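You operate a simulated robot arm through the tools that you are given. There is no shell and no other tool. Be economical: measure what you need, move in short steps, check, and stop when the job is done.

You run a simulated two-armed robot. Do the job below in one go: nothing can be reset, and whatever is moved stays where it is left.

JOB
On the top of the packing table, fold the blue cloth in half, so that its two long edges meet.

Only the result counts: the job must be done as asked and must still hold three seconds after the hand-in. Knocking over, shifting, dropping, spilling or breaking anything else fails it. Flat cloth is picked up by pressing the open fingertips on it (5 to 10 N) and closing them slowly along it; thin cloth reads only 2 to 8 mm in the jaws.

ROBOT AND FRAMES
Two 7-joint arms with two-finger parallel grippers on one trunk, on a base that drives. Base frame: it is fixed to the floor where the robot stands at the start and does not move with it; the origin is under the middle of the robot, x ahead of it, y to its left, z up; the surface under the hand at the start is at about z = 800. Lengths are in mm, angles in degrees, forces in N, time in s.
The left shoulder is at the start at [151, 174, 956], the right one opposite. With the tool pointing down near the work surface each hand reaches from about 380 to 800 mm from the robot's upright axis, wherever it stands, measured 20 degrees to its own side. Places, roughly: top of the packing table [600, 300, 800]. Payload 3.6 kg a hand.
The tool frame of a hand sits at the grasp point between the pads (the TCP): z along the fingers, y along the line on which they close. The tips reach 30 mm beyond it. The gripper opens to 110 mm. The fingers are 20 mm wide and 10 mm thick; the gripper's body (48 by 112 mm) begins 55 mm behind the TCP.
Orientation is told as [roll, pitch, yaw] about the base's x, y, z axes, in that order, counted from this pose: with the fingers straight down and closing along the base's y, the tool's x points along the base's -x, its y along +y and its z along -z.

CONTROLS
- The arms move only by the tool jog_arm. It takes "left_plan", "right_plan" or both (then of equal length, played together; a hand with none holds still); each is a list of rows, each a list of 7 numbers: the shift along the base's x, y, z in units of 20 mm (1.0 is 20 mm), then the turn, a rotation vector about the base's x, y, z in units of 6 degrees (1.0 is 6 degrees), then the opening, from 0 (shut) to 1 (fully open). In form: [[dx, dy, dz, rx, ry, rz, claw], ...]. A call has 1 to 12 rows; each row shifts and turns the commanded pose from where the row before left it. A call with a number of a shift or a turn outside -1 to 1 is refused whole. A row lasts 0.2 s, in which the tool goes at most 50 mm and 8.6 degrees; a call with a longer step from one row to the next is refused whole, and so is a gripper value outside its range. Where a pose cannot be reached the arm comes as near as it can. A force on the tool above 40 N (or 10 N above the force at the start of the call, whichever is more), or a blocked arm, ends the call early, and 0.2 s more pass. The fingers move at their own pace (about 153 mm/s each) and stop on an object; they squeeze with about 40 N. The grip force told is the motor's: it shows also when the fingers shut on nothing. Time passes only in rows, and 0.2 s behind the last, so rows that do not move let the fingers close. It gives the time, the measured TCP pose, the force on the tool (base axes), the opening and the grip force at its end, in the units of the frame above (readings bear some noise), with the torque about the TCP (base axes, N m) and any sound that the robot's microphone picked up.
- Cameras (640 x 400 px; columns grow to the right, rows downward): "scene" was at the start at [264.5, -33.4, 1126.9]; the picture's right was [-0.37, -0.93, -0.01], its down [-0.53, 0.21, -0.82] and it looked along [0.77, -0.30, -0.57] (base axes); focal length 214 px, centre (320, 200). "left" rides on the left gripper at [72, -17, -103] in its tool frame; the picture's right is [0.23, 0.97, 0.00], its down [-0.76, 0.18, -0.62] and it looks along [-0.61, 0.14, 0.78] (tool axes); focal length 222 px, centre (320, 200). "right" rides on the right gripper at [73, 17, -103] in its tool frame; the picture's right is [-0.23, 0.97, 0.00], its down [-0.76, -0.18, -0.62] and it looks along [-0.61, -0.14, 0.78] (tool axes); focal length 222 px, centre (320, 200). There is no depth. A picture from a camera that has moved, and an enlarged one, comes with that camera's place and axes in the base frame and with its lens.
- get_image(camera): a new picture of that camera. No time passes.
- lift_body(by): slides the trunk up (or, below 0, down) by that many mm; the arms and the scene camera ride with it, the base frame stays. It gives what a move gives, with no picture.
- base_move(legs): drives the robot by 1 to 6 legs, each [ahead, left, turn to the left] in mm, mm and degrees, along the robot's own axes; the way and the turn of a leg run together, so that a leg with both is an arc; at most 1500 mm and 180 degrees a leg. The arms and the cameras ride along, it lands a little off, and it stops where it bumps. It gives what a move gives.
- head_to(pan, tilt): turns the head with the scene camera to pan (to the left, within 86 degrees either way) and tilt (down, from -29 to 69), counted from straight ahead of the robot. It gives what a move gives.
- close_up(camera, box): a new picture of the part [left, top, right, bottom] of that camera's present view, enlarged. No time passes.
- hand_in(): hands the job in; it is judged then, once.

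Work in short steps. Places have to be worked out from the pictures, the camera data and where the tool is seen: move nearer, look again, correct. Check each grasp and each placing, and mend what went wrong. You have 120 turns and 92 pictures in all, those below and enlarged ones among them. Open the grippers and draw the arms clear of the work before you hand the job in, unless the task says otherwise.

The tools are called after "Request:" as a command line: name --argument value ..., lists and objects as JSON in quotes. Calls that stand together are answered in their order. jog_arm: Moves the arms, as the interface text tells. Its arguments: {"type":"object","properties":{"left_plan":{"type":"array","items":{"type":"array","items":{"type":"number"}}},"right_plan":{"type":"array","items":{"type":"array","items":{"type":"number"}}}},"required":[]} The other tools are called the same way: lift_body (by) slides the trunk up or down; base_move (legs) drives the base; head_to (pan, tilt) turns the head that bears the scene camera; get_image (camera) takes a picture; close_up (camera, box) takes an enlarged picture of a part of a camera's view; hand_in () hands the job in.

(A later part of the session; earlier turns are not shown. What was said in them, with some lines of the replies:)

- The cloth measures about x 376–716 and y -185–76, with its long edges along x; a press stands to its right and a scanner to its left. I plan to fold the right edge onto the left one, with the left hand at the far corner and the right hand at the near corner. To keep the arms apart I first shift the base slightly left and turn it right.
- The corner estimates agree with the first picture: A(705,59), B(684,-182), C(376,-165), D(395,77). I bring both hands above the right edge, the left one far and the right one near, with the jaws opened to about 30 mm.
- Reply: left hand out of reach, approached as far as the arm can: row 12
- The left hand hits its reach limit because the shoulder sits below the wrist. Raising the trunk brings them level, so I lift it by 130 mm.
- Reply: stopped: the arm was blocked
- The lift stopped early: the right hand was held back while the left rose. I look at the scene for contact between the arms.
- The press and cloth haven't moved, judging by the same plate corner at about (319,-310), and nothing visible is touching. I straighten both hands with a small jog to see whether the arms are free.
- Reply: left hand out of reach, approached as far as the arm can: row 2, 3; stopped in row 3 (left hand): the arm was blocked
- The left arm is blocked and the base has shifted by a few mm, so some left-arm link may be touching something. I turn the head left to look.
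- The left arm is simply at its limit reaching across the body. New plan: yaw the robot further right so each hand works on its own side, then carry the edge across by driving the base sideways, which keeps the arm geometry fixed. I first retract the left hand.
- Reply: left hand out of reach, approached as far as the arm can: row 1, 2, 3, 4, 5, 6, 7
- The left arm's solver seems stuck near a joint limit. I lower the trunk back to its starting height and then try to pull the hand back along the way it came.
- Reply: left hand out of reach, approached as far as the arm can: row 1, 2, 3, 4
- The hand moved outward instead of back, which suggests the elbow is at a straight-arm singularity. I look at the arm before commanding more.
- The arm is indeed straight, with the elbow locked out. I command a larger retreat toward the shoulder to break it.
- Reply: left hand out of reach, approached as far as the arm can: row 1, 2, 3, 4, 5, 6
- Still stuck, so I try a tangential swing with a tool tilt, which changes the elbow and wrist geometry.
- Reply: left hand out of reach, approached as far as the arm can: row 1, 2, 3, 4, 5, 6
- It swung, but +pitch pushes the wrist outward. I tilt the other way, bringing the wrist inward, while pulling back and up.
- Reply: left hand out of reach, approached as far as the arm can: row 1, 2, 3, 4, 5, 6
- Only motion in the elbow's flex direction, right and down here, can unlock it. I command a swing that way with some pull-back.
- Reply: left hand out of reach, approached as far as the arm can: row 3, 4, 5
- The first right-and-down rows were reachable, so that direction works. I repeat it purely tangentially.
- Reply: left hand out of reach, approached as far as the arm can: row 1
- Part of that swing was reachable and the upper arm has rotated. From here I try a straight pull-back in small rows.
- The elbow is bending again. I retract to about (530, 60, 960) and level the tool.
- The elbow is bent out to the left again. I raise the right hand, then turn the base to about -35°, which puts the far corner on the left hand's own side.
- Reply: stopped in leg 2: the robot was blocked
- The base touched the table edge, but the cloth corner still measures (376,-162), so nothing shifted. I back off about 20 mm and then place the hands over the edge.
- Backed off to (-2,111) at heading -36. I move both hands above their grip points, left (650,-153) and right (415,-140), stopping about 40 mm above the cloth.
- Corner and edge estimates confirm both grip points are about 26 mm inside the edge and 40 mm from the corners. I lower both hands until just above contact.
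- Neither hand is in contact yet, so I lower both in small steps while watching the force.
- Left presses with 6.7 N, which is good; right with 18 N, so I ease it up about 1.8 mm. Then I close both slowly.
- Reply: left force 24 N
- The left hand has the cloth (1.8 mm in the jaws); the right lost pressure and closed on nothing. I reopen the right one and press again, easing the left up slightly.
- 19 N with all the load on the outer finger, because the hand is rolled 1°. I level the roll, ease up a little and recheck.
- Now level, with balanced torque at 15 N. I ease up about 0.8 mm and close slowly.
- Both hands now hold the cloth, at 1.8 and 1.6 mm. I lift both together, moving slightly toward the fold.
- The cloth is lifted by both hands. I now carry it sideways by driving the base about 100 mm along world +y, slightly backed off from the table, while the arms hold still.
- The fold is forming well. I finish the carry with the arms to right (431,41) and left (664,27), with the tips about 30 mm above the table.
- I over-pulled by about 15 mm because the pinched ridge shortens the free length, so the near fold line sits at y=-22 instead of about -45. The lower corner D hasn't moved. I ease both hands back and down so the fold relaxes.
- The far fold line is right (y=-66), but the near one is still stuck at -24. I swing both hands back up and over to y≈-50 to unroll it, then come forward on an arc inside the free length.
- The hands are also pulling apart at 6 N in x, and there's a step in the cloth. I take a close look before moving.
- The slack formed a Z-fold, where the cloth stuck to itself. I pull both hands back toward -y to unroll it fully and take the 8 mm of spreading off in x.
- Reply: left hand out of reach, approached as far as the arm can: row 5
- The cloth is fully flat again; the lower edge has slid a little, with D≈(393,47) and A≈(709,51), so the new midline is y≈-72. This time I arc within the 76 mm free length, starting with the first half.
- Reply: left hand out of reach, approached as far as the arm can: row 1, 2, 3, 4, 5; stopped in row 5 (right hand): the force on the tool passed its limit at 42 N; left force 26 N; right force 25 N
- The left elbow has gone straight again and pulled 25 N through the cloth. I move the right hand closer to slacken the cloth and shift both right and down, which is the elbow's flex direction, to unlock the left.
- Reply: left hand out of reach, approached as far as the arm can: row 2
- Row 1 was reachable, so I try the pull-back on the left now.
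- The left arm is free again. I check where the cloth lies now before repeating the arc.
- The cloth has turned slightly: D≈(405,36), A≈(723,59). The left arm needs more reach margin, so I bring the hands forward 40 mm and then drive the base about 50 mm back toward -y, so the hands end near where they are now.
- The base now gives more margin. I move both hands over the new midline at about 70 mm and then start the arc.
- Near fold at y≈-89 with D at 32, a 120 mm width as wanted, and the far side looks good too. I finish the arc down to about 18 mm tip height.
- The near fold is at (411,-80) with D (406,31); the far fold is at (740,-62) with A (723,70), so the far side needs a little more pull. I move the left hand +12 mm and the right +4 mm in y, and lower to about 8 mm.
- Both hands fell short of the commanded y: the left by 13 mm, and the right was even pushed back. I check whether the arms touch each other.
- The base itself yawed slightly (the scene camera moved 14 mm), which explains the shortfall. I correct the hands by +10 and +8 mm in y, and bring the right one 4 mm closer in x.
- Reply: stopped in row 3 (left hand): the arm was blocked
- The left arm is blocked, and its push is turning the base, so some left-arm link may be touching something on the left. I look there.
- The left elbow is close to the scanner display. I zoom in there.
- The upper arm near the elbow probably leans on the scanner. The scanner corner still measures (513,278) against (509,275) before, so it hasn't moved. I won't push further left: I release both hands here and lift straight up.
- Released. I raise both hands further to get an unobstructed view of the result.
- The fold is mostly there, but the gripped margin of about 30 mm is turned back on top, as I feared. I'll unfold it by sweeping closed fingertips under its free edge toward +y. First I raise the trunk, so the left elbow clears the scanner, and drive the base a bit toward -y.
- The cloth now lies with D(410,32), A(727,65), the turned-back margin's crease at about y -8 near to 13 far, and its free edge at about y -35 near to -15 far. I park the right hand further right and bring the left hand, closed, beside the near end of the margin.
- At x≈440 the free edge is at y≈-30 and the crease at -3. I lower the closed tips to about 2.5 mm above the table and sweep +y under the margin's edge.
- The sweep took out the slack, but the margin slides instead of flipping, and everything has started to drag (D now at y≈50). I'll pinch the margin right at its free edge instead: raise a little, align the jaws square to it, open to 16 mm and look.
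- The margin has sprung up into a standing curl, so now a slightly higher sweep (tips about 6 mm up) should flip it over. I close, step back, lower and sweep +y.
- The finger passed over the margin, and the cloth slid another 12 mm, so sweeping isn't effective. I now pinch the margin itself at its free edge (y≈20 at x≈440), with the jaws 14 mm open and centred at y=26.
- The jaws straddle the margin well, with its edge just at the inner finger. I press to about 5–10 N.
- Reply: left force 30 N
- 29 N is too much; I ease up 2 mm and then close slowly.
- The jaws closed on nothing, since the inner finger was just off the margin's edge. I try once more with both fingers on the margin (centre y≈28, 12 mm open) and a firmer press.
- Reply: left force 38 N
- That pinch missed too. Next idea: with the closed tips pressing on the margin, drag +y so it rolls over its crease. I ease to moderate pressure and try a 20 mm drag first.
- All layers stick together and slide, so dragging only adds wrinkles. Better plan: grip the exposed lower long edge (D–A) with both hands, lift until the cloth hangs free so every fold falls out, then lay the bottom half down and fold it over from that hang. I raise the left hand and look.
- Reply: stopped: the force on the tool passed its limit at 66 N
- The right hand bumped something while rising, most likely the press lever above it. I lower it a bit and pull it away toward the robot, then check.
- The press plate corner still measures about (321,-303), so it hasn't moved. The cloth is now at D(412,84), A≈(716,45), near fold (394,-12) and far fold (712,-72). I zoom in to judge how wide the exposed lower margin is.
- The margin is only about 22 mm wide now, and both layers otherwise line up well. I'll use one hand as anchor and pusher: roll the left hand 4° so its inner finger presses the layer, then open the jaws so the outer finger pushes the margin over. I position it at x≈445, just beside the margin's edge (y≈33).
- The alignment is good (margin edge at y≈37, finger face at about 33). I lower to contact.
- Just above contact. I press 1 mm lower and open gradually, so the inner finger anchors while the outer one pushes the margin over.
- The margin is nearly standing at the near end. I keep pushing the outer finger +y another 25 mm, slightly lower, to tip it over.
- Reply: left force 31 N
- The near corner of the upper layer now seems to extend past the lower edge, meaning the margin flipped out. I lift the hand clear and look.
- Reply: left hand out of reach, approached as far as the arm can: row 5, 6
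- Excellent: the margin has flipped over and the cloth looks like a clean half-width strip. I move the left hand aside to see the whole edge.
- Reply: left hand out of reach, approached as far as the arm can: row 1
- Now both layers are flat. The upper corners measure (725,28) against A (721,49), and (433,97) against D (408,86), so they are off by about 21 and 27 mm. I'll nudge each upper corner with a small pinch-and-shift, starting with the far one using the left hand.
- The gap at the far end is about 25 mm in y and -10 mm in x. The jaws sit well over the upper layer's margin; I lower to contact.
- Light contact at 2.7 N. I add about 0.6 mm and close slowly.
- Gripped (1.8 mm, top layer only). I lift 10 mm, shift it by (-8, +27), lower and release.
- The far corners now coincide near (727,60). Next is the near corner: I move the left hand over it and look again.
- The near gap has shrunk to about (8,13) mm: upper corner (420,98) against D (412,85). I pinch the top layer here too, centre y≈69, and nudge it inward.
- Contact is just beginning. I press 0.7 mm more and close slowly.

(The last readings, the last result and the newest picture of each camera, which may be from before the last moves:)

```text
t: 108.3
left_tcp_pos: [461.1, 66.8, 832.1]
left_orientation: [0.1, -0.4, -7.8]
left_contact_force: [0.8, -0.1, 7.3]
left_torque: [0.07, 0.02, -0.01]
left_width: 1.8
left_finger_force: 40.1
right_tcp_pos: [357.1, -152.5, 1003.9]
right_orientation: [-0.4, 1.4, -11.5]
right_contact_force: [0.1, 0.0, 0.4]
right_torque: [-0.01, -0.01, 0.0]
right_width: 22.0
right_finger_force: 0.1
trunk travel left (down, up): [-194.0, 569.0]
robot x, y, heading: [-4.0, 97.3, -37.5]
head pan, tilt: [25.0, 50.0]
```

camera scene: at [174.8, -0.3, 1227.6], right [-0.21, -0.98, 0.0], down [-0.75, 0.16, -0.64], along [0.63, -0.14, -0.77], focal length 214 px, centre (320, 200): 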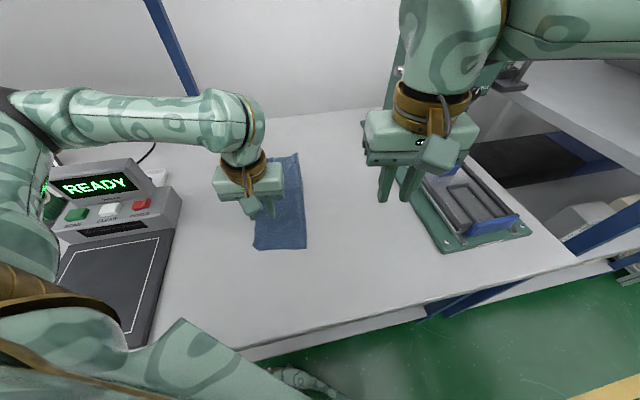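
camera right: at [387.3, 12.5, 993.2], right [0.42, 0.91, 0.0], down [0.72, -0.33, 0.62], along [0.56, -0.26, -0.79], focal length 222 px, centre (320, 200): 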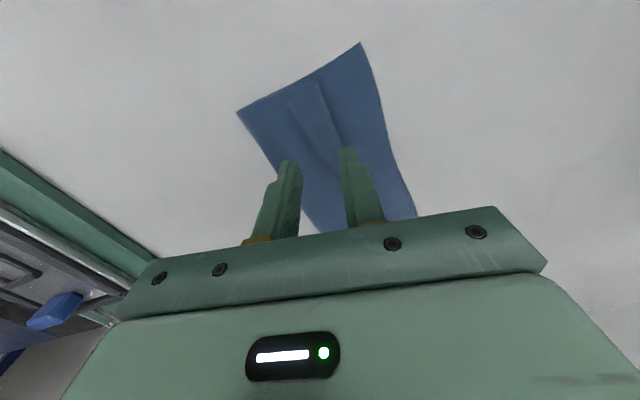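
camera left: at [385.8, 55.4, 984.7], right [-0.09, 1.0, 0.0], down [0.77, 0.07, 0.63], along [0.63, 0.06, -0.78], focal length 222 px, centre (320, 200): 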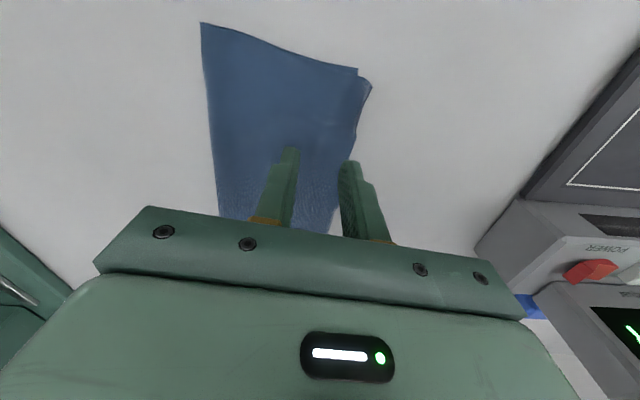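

Gripped (1.8 mm). I lift 10 mm, shift by (-8,-14), lower, release and rise.

Request:
jog_arm --left_plan '[[0, 0, 0.3, 0, 0, 0, 0], [-0.1, -0.1, 0.25, 0, 0, 0, 0], [-0.2, -0.3, 0, 0, 0, 0, 0], [-0.1, -0.3, 0, 0, 0, 0, 0], [0, 0, -0.25, 0, 0, 0, 0], [0, 0, -0.2, 0, 0, 0, 0.05], [0, 0, 0, 0, 0, 0, 0.12], [0, 0, 0, 0, 0, 0, 0.22], [0, 0, 0.4, 0, 0, 0, 0.22], [0, 0, 1, 0, 0, 0, 0.22], [0, 0, 1, 0, 0, 0, 0.22], [0, 0.3, 1, 0, 0, 0, 0.22]]'

Request:
close_up --camera "left" --box '[180, 0, 420, 200]'

```text
t: 110.9
left_tcp_pos: [453.3, 60.6, 901.8]
left_orientation: [0.1, -0.3, -7.9]
left_contact_force: [0.1, -0.3, -1.1]
left_torque: [0.01, 0.01, 0.0]
left_width: 24.2
left_finger_force: 0.1
right_tcp_pos: [358.4, -151.0, 1003.7]
right_orientation: [-0.4, 1.5, -11.6]
right_contact_force: [0.0, 0.2, 0.1]
right_torque: [0.03, 0.02, 0.01]
right_width: 21.9
right_finger_force: 0.1
trunk travel left (down, up): [-194.0, 569.0]
robot x, y, heading: [-4.4, 100.6, -37.3]
head pan, tilt: [25.0, 50.0]
```

```text
2.00 times, centred on (300, 100) of left
camera zoom: at [378.5, 52.5, 1007.3], right [-0.09, 1.0, 0.0], down [0.77, 0.07, 0.63], along [0.63, 0.06, -0.78], focal length 444 px, centre (360, 400)
```

zoom: 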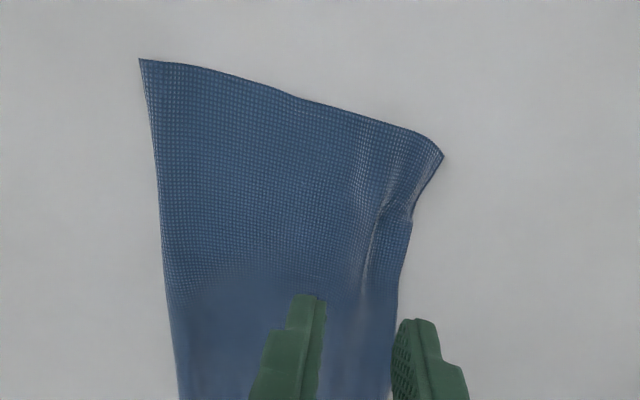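

The near corner now sits at about (413,91), practically on D. I move the left hand aside and inspect the whole cloth.

Request:
jog_arm --left_plan '[[0.2, 0.8, 0.5, 0, 0, 0, 0.22], [0.2, 0.8, 0.5, 0, 0, 0, 0.22], [0, 0.8, 0.5, 0, 0, 0, 0.22], [0, 0.8, 0.5, 0, 0, 0, 0.22], [0, 0.8, 0.3, 0, 0, 0, 0.22], [0, 0.8, 0, 0, 0, 0, 0.22]]'

Request:
close_up --camera "scene" --box '[220, 130, 330, 260]'

```text
t: 112.3
left_tcp_pos: [459.6, 156.6, 946.5]
left_orientation: [0.2, -0.5, -8.0]
left_contact_force: [0.2, 1.0, 0.2]
left_torque: [0.0, 0.02, -0.01]
left_width: 24.2
left_finger_force: 0.1
right_tcp_pos: [357.7, -152.5, 1004.5]
right_orientation: [-0.4, 1.6, -11.6]
right_contact_force: [-0.4, -0.2, -0.2]
right_torque: [0.0, 0.03, 0.01]
right_width: 22.0
right_finger_force: 0.2
trunk travel left (down, up): [-194.0, 569.0]
robot x, y, heading: [-3.8, 96.3, -37.4]
head pan, tilt: [25.0, 50.0]
```

```text
3.08 times, centred on (275, 195) of scene
camera zoom: at [174.4, 0.1, 1227.7], right [-0.21, -0.98, 0.0], down [-0.75, 0.16, -0.64], along [0.63, -0.14, -0.77], focal length 660 px, centre (458, 215)
```

zoom: 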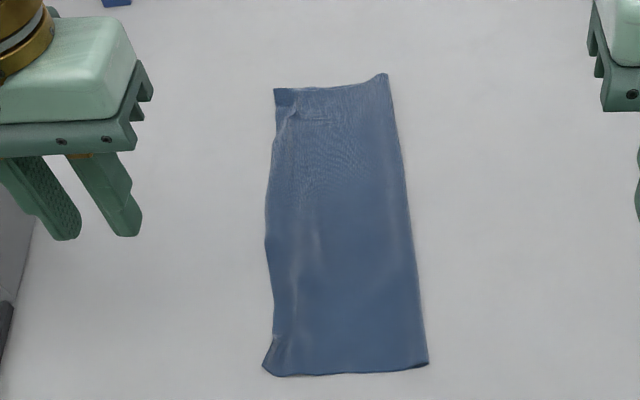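

It looks like a neat half fold. I take one tighter look at the meeting edges.

Request:
close_up --camera "scene" --box '[250, 150, 300, 200]'

Request:
close_up --camera "scene" --box '[245, 205, 295, 255]'

Request:
get_image --camera "scene"

```text
8.00 times, centred on (275, 175) of scene
camera zoom: at [174.4, 0.1, 1227.7], right [-0.21, -0.98, 0.0], down [-0.75, 0.16, -0.64], along [0.63, -0.14, -0.77], focal length 1716 px, centre (680, 400)
```

zoom: 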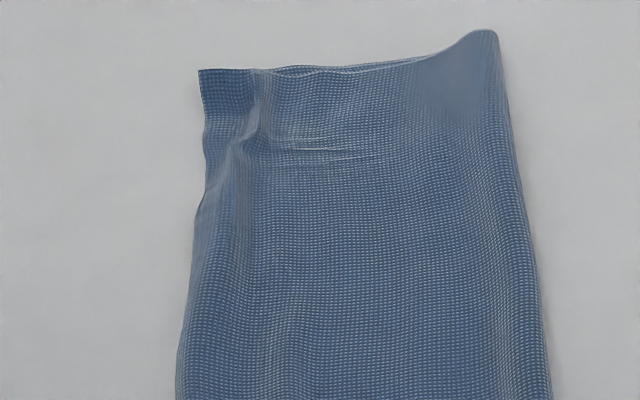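

```text
8.00 times, centred on (270, 230) of scene
camera zoom: at [174.4, 0.1, 1227.7], right [-0.21, -0.98, 0.0], down [-0.75, 0.16, -0.64], along [0.63, -0.14, -0.77], focal length 1716 px, centre (720, -40)
```

zoom: 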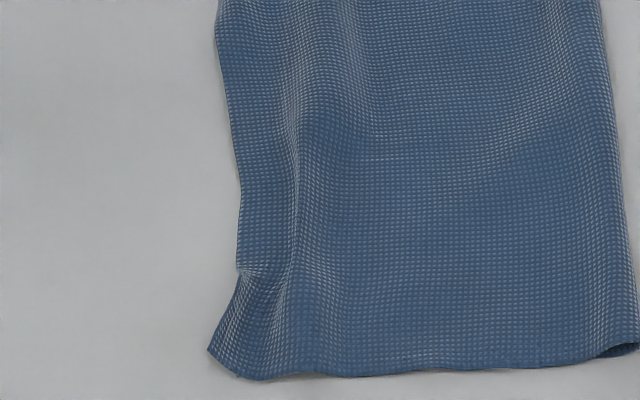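

```text
8 pictures are left
camera scene: at [174.4, 0.1, 1227.7], right [-0.21, -0.98, 0.0], down [-0.75, 0.16, -0.64], along [0.63, -0.14, -0.77], focal length 214 px, centre (320, 200)
```

scene: 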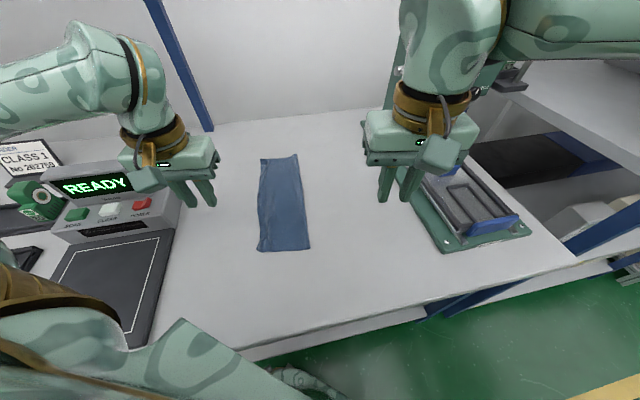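

Overall it's good. Only the far corner is ambiguous, with a possible 15 mm gap. I bring the left camera over it to check.

Request:
jog_arm --left_plan '[[1, -0.6, 0, 0, 0, 0, 0.25], [1, -0.6, 0, 0, 0, 0, 0.25], [1, -0.6, 0, 0, 0, 0, 0.25], [1, -0.6, -0.2, 0, 0, 0, 0.25], [1, -0.5, -0.3, 0, 0, 0, 0.25], [1, -0.5, -0.3, 0, 0, 0, 0.25], [1, -0.5, -0.4, 0, 0, 0, 0.25], [1, -0.5, -0.4, 0, 0, 0, 0.25], [1, -0.5, -0.4, 0, 0, 0, 0.25], [1, -0.5, -0.4, 0, 0, 0, 0.25], [0.8, -0.3, -0.4, 0, 0, 0, 0.25]]'

Request:
close_up --camera "left" --box '[260, 60, 420, 190]'

```text
t: 114.7
left_tcp_pos: [675.6, 41.6, 889.9]
left_orientation: [0.2, -0.4, -7.8]
left_contact_force: [0.8, 0.2, 0.9]
left_torque: [0.0, 0.01, 0.01]
left_width: 27.4
left_finger_force: 0.0
right_tcp_pos: [357.6, -153.4, 1004.3]
right_orientation: [-0.4, 1.7, -11.6]
right_contact_force: [-0.1, -0.1, -0.2]
right_torque: [0.01, -0.01, 0.0]
right_width: 21.8
right_finger_force: 0.1
trunk travel left (down, up): [-194.0, 569.0]
robot x, y, heading: [-4.0, 98.5, -37.1]
head pan, tilt: [25.0, 50.0]
```

```text
3.08 times, centred on (340, 125) of left
camera zoom: at [601.5, 34.6, 993.7], right [-0.09, 1.0, 0.0], down [0.77, 0.07, 0.63], along [0.63, 0.06, -0.78], focal length 684 px, centre (258, 431)
```

zoom: 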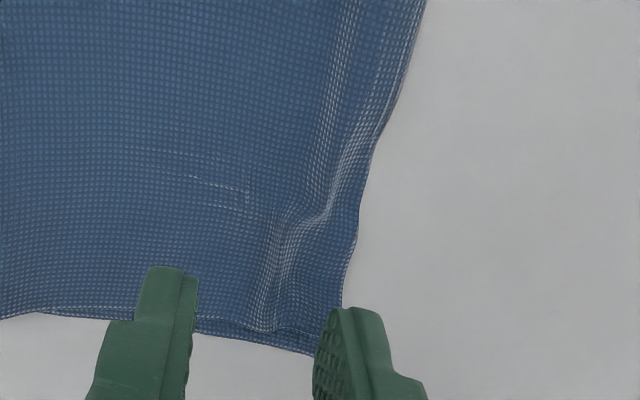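

The upper far corner is about 15 mm short because a small ridge remains where I released it. I'll spread that ridge: set the closed tips on it at (694,46), press lightly, and open so the fingers smooth it outward.

Request:
jog_arm --left_plan '[[0.5, 0.1, -0.6, 0, 0, 0, 0.03], [0.4, 0.1, -0.9, 0, 0, 0, 0.03], [0, 0, -0.9, 0, 0, 0, 0.03], [0, 0, -0.4, 0, 0, 0, 0.03], [0, 0, -0.1, 0, 0, 0, 0.03]]'

```text
t: 115.9
left_tcp_pos: [693.0, 46.1, 832.5]
left_orientation: [0.1, -0.4, -7.8]
left_contact_force: [0.2, 0.0, -0.6]
left_torque: [-0.03, 0.01, -0.01]
left_width: 3.3
left_finger_force: 0.1
right_tcp_pos: [358.9, -152.4, 1003.4]
right_orientation: [-0.4, 1.6, -11.6]
right_contact_force: [0.1, 0.6, -0.3]
right_torque: [-0.03, -0.01, 0.04]
right_width: 22.2
right_finger_force: 0.0
trunk travel left (down, up): [-194.0, 569.0]
robot x, y, heading: [-8.6, 95.3, -37.6]
head pan, tilt: [25.0, 50.0]
```

No force yet. I press about 1.2 mm more and open gradually, then lift.

Request:
jog_arm --left_plan '[[0, 0, -0.065, 0, 0, 0, 0.03], [0, 0, 0, 0, 0, 0, 0.08], [0, 0, 0, 0, 0, 0, 0.13], [0, 0.05, 0, 0, 0, 0, 0.18], [0, 0.05, 0, 0, 0, 0, 0.23], [0, 0.05, 0, 0, 0, 0, 0.28], [0, 0.05, 0, 0, 0, 0, 0.33], [0, 0, 0.4, 0, 0, 0, 0.33], [0, 0, 1, 0, 0, 0, 0.33], [-0.5, 0, 1, 0, 0, 0, 0.33], [-0.5, 0, 0.5, 0, 0, 0, 0.4]]'

Request:
close_up --camera "left" --box '[260, 60, 420, 190]'

```text
t: 118.3
left_tcp_pos: [674.1, 50.4, 890.1]
left_orientation: [0.2, -0.4, -7.7]
left_contact_force: [0.1, 0.2, 0.1]
left_torque: [0.01, 0.01, 0.01]
left_width: 43.9
left_finger_force: 0.0
right_tcp_pos: [358.5, -152.2, 1003.2]
right_orientation: [-0.4, 1.6, -11.6]
right_contact_force: [0.6, 0.8, 0.9]
right_torque: [-0.03, 0.01, 0.03]
right_width: 21.8
right_finger_force: 0.1
trunk travel left (down, up): [-194.0, 569.0]
robot x, y, heading: [-6.5, 97.5, -37.4]
head pan, tilt: [25.0, 50.0]
```

```text
3.08 times, centred on (340, 125) of left
camera zoom: at [599.2, 43.7, 994.9], right [-0.09, 1.0, 0.0], down [0.77, 0.07, 0.63], along [0.63, 0.06, -0.78], focal length 684 px, centre (258, 431)
```

zoom: 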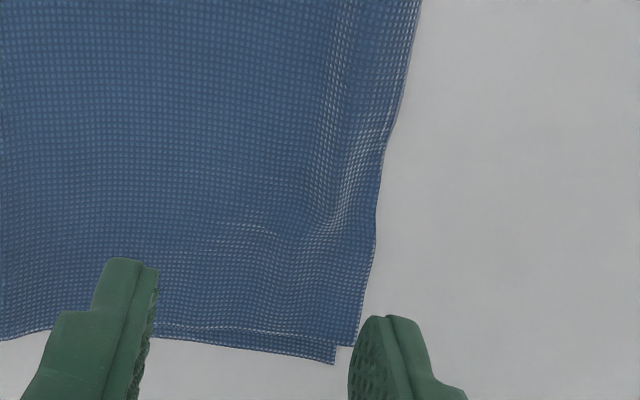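

The far corners now meet within about 6 mm. I retract the left hand clear, opening both grippers, and do a last check.

Request:
jog_arm --left_plan '[[-0.5, 0.3, 1, 0, 0, 0, 0.6], [-1, 0.5, 1, 0, 0, 0, 0.6], [-1, 0.6, 0.6, 0, 0, 0, 0.6], [-1, 0.6, 0, 0, 0, 0, 0.6], [-1, 0.6, 0, 0, 0, 0, 0.6], [-1, 0.6, 0, 0, 0, 0, 0.6], [-1, 0.6, 0, 0, 0, 0, 0.6], [-1, 0.6, 0, 0, 0, 0, 0.6], [-1, 0.6, 0, 0, 0, 0, 0.6], [-1, 0.6, 0, 0, 0, 0, 0.6]]' --right_plan '[[0, 0, 0, 0, 0, 0, 0.4], [0, 0, 0, 0, 0, 0, 0.6], [0, 0, 0, 0, 0, 0, 0.6], [0, 0, 0, 0, 0, 0, 0.6], [0, 0, 0, 0, 0, 0, 0.6], [0, 0, 0, 0, 0, 0, 0.6], [0, 0, 0, 0, 0, 0, 0.6], [0, 0, 0, 0, 0, 0, 0.6], [0, 0, 0, 0, 0, 0, 0.6], [0, 0, 0, 0, 0, 0, 0.6]]'

Request:
close_up --camera "scene" --box '[220, 130, 330, 260]'

```text
t: 120.5
left_tcp_pos: [482.8, 162.7, 941.9]
left_orientation: [0.1, -0.4, -7.8]
left_contact_force: [-0.7, -1.1, -0.6]
left_torque: [0.0, -0.03, -0.04]
left_width: 65.9
left_finger_force: 0.1
right_tcp_pos: [358.9, -151.1, 1003.8]
right_orientation: [-0.4, 1.6, -11.5]
right_contact_force: [-0.5, -0.3, -0.7]
right_torque: [-0.03, 0.0, -0.02]
right_width: 65.9
right_finger_force: 0.1
trunk travel left (down, up): [-194.0, 569.0]
robot x, y, heading: [-4.9, 97.5, -37.5]
head pan, tilt: [25.0, 50.0]
```

```text
3.08 times, centred on (275, 195) of scene
camera zoom: at [174.2, 0.0, 1227.8], right [-0.21, -0.98, 0.0], down [-0.75, 0.16, -0.64], along [0.63, -0.14, -0.77], focal length 660 px, centre (458, 215)
```

zoom: 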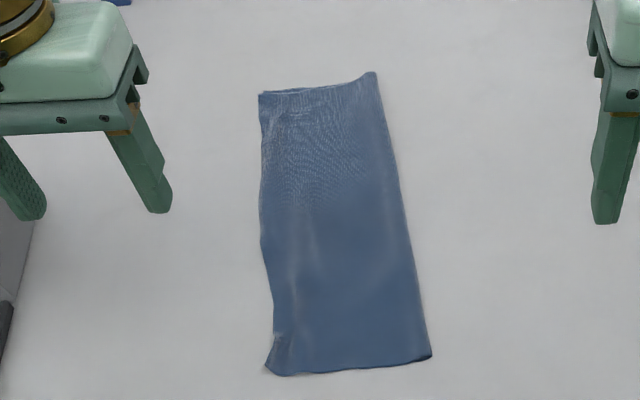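

The cloth lies folded in half with its long edges together, both grippers are open and clear, and nothing else looks disturbed. I hand in.

Request:
hand_in

```text
The job is handed in.
```

I folded the blue cloth in half on the packing table with its two long edges together, and handed the job in; no verdict came back. In my last measurements both pairs of corners met within about 6 mm.

- **Contact with other things:** The right hand bumped something while rising, most likely the press lever, at 66 N. The left arm was blocked close to the scanner, and the base touched the table edge once. I measured the press plate, the scanner and a cloth corner afterwards, and each was within about 5 mm of where it started. I did not check the lever itself.
- **Cloth position:** The cloth slid and turned slightly during the work, so it now lies a little to the left of where it started.
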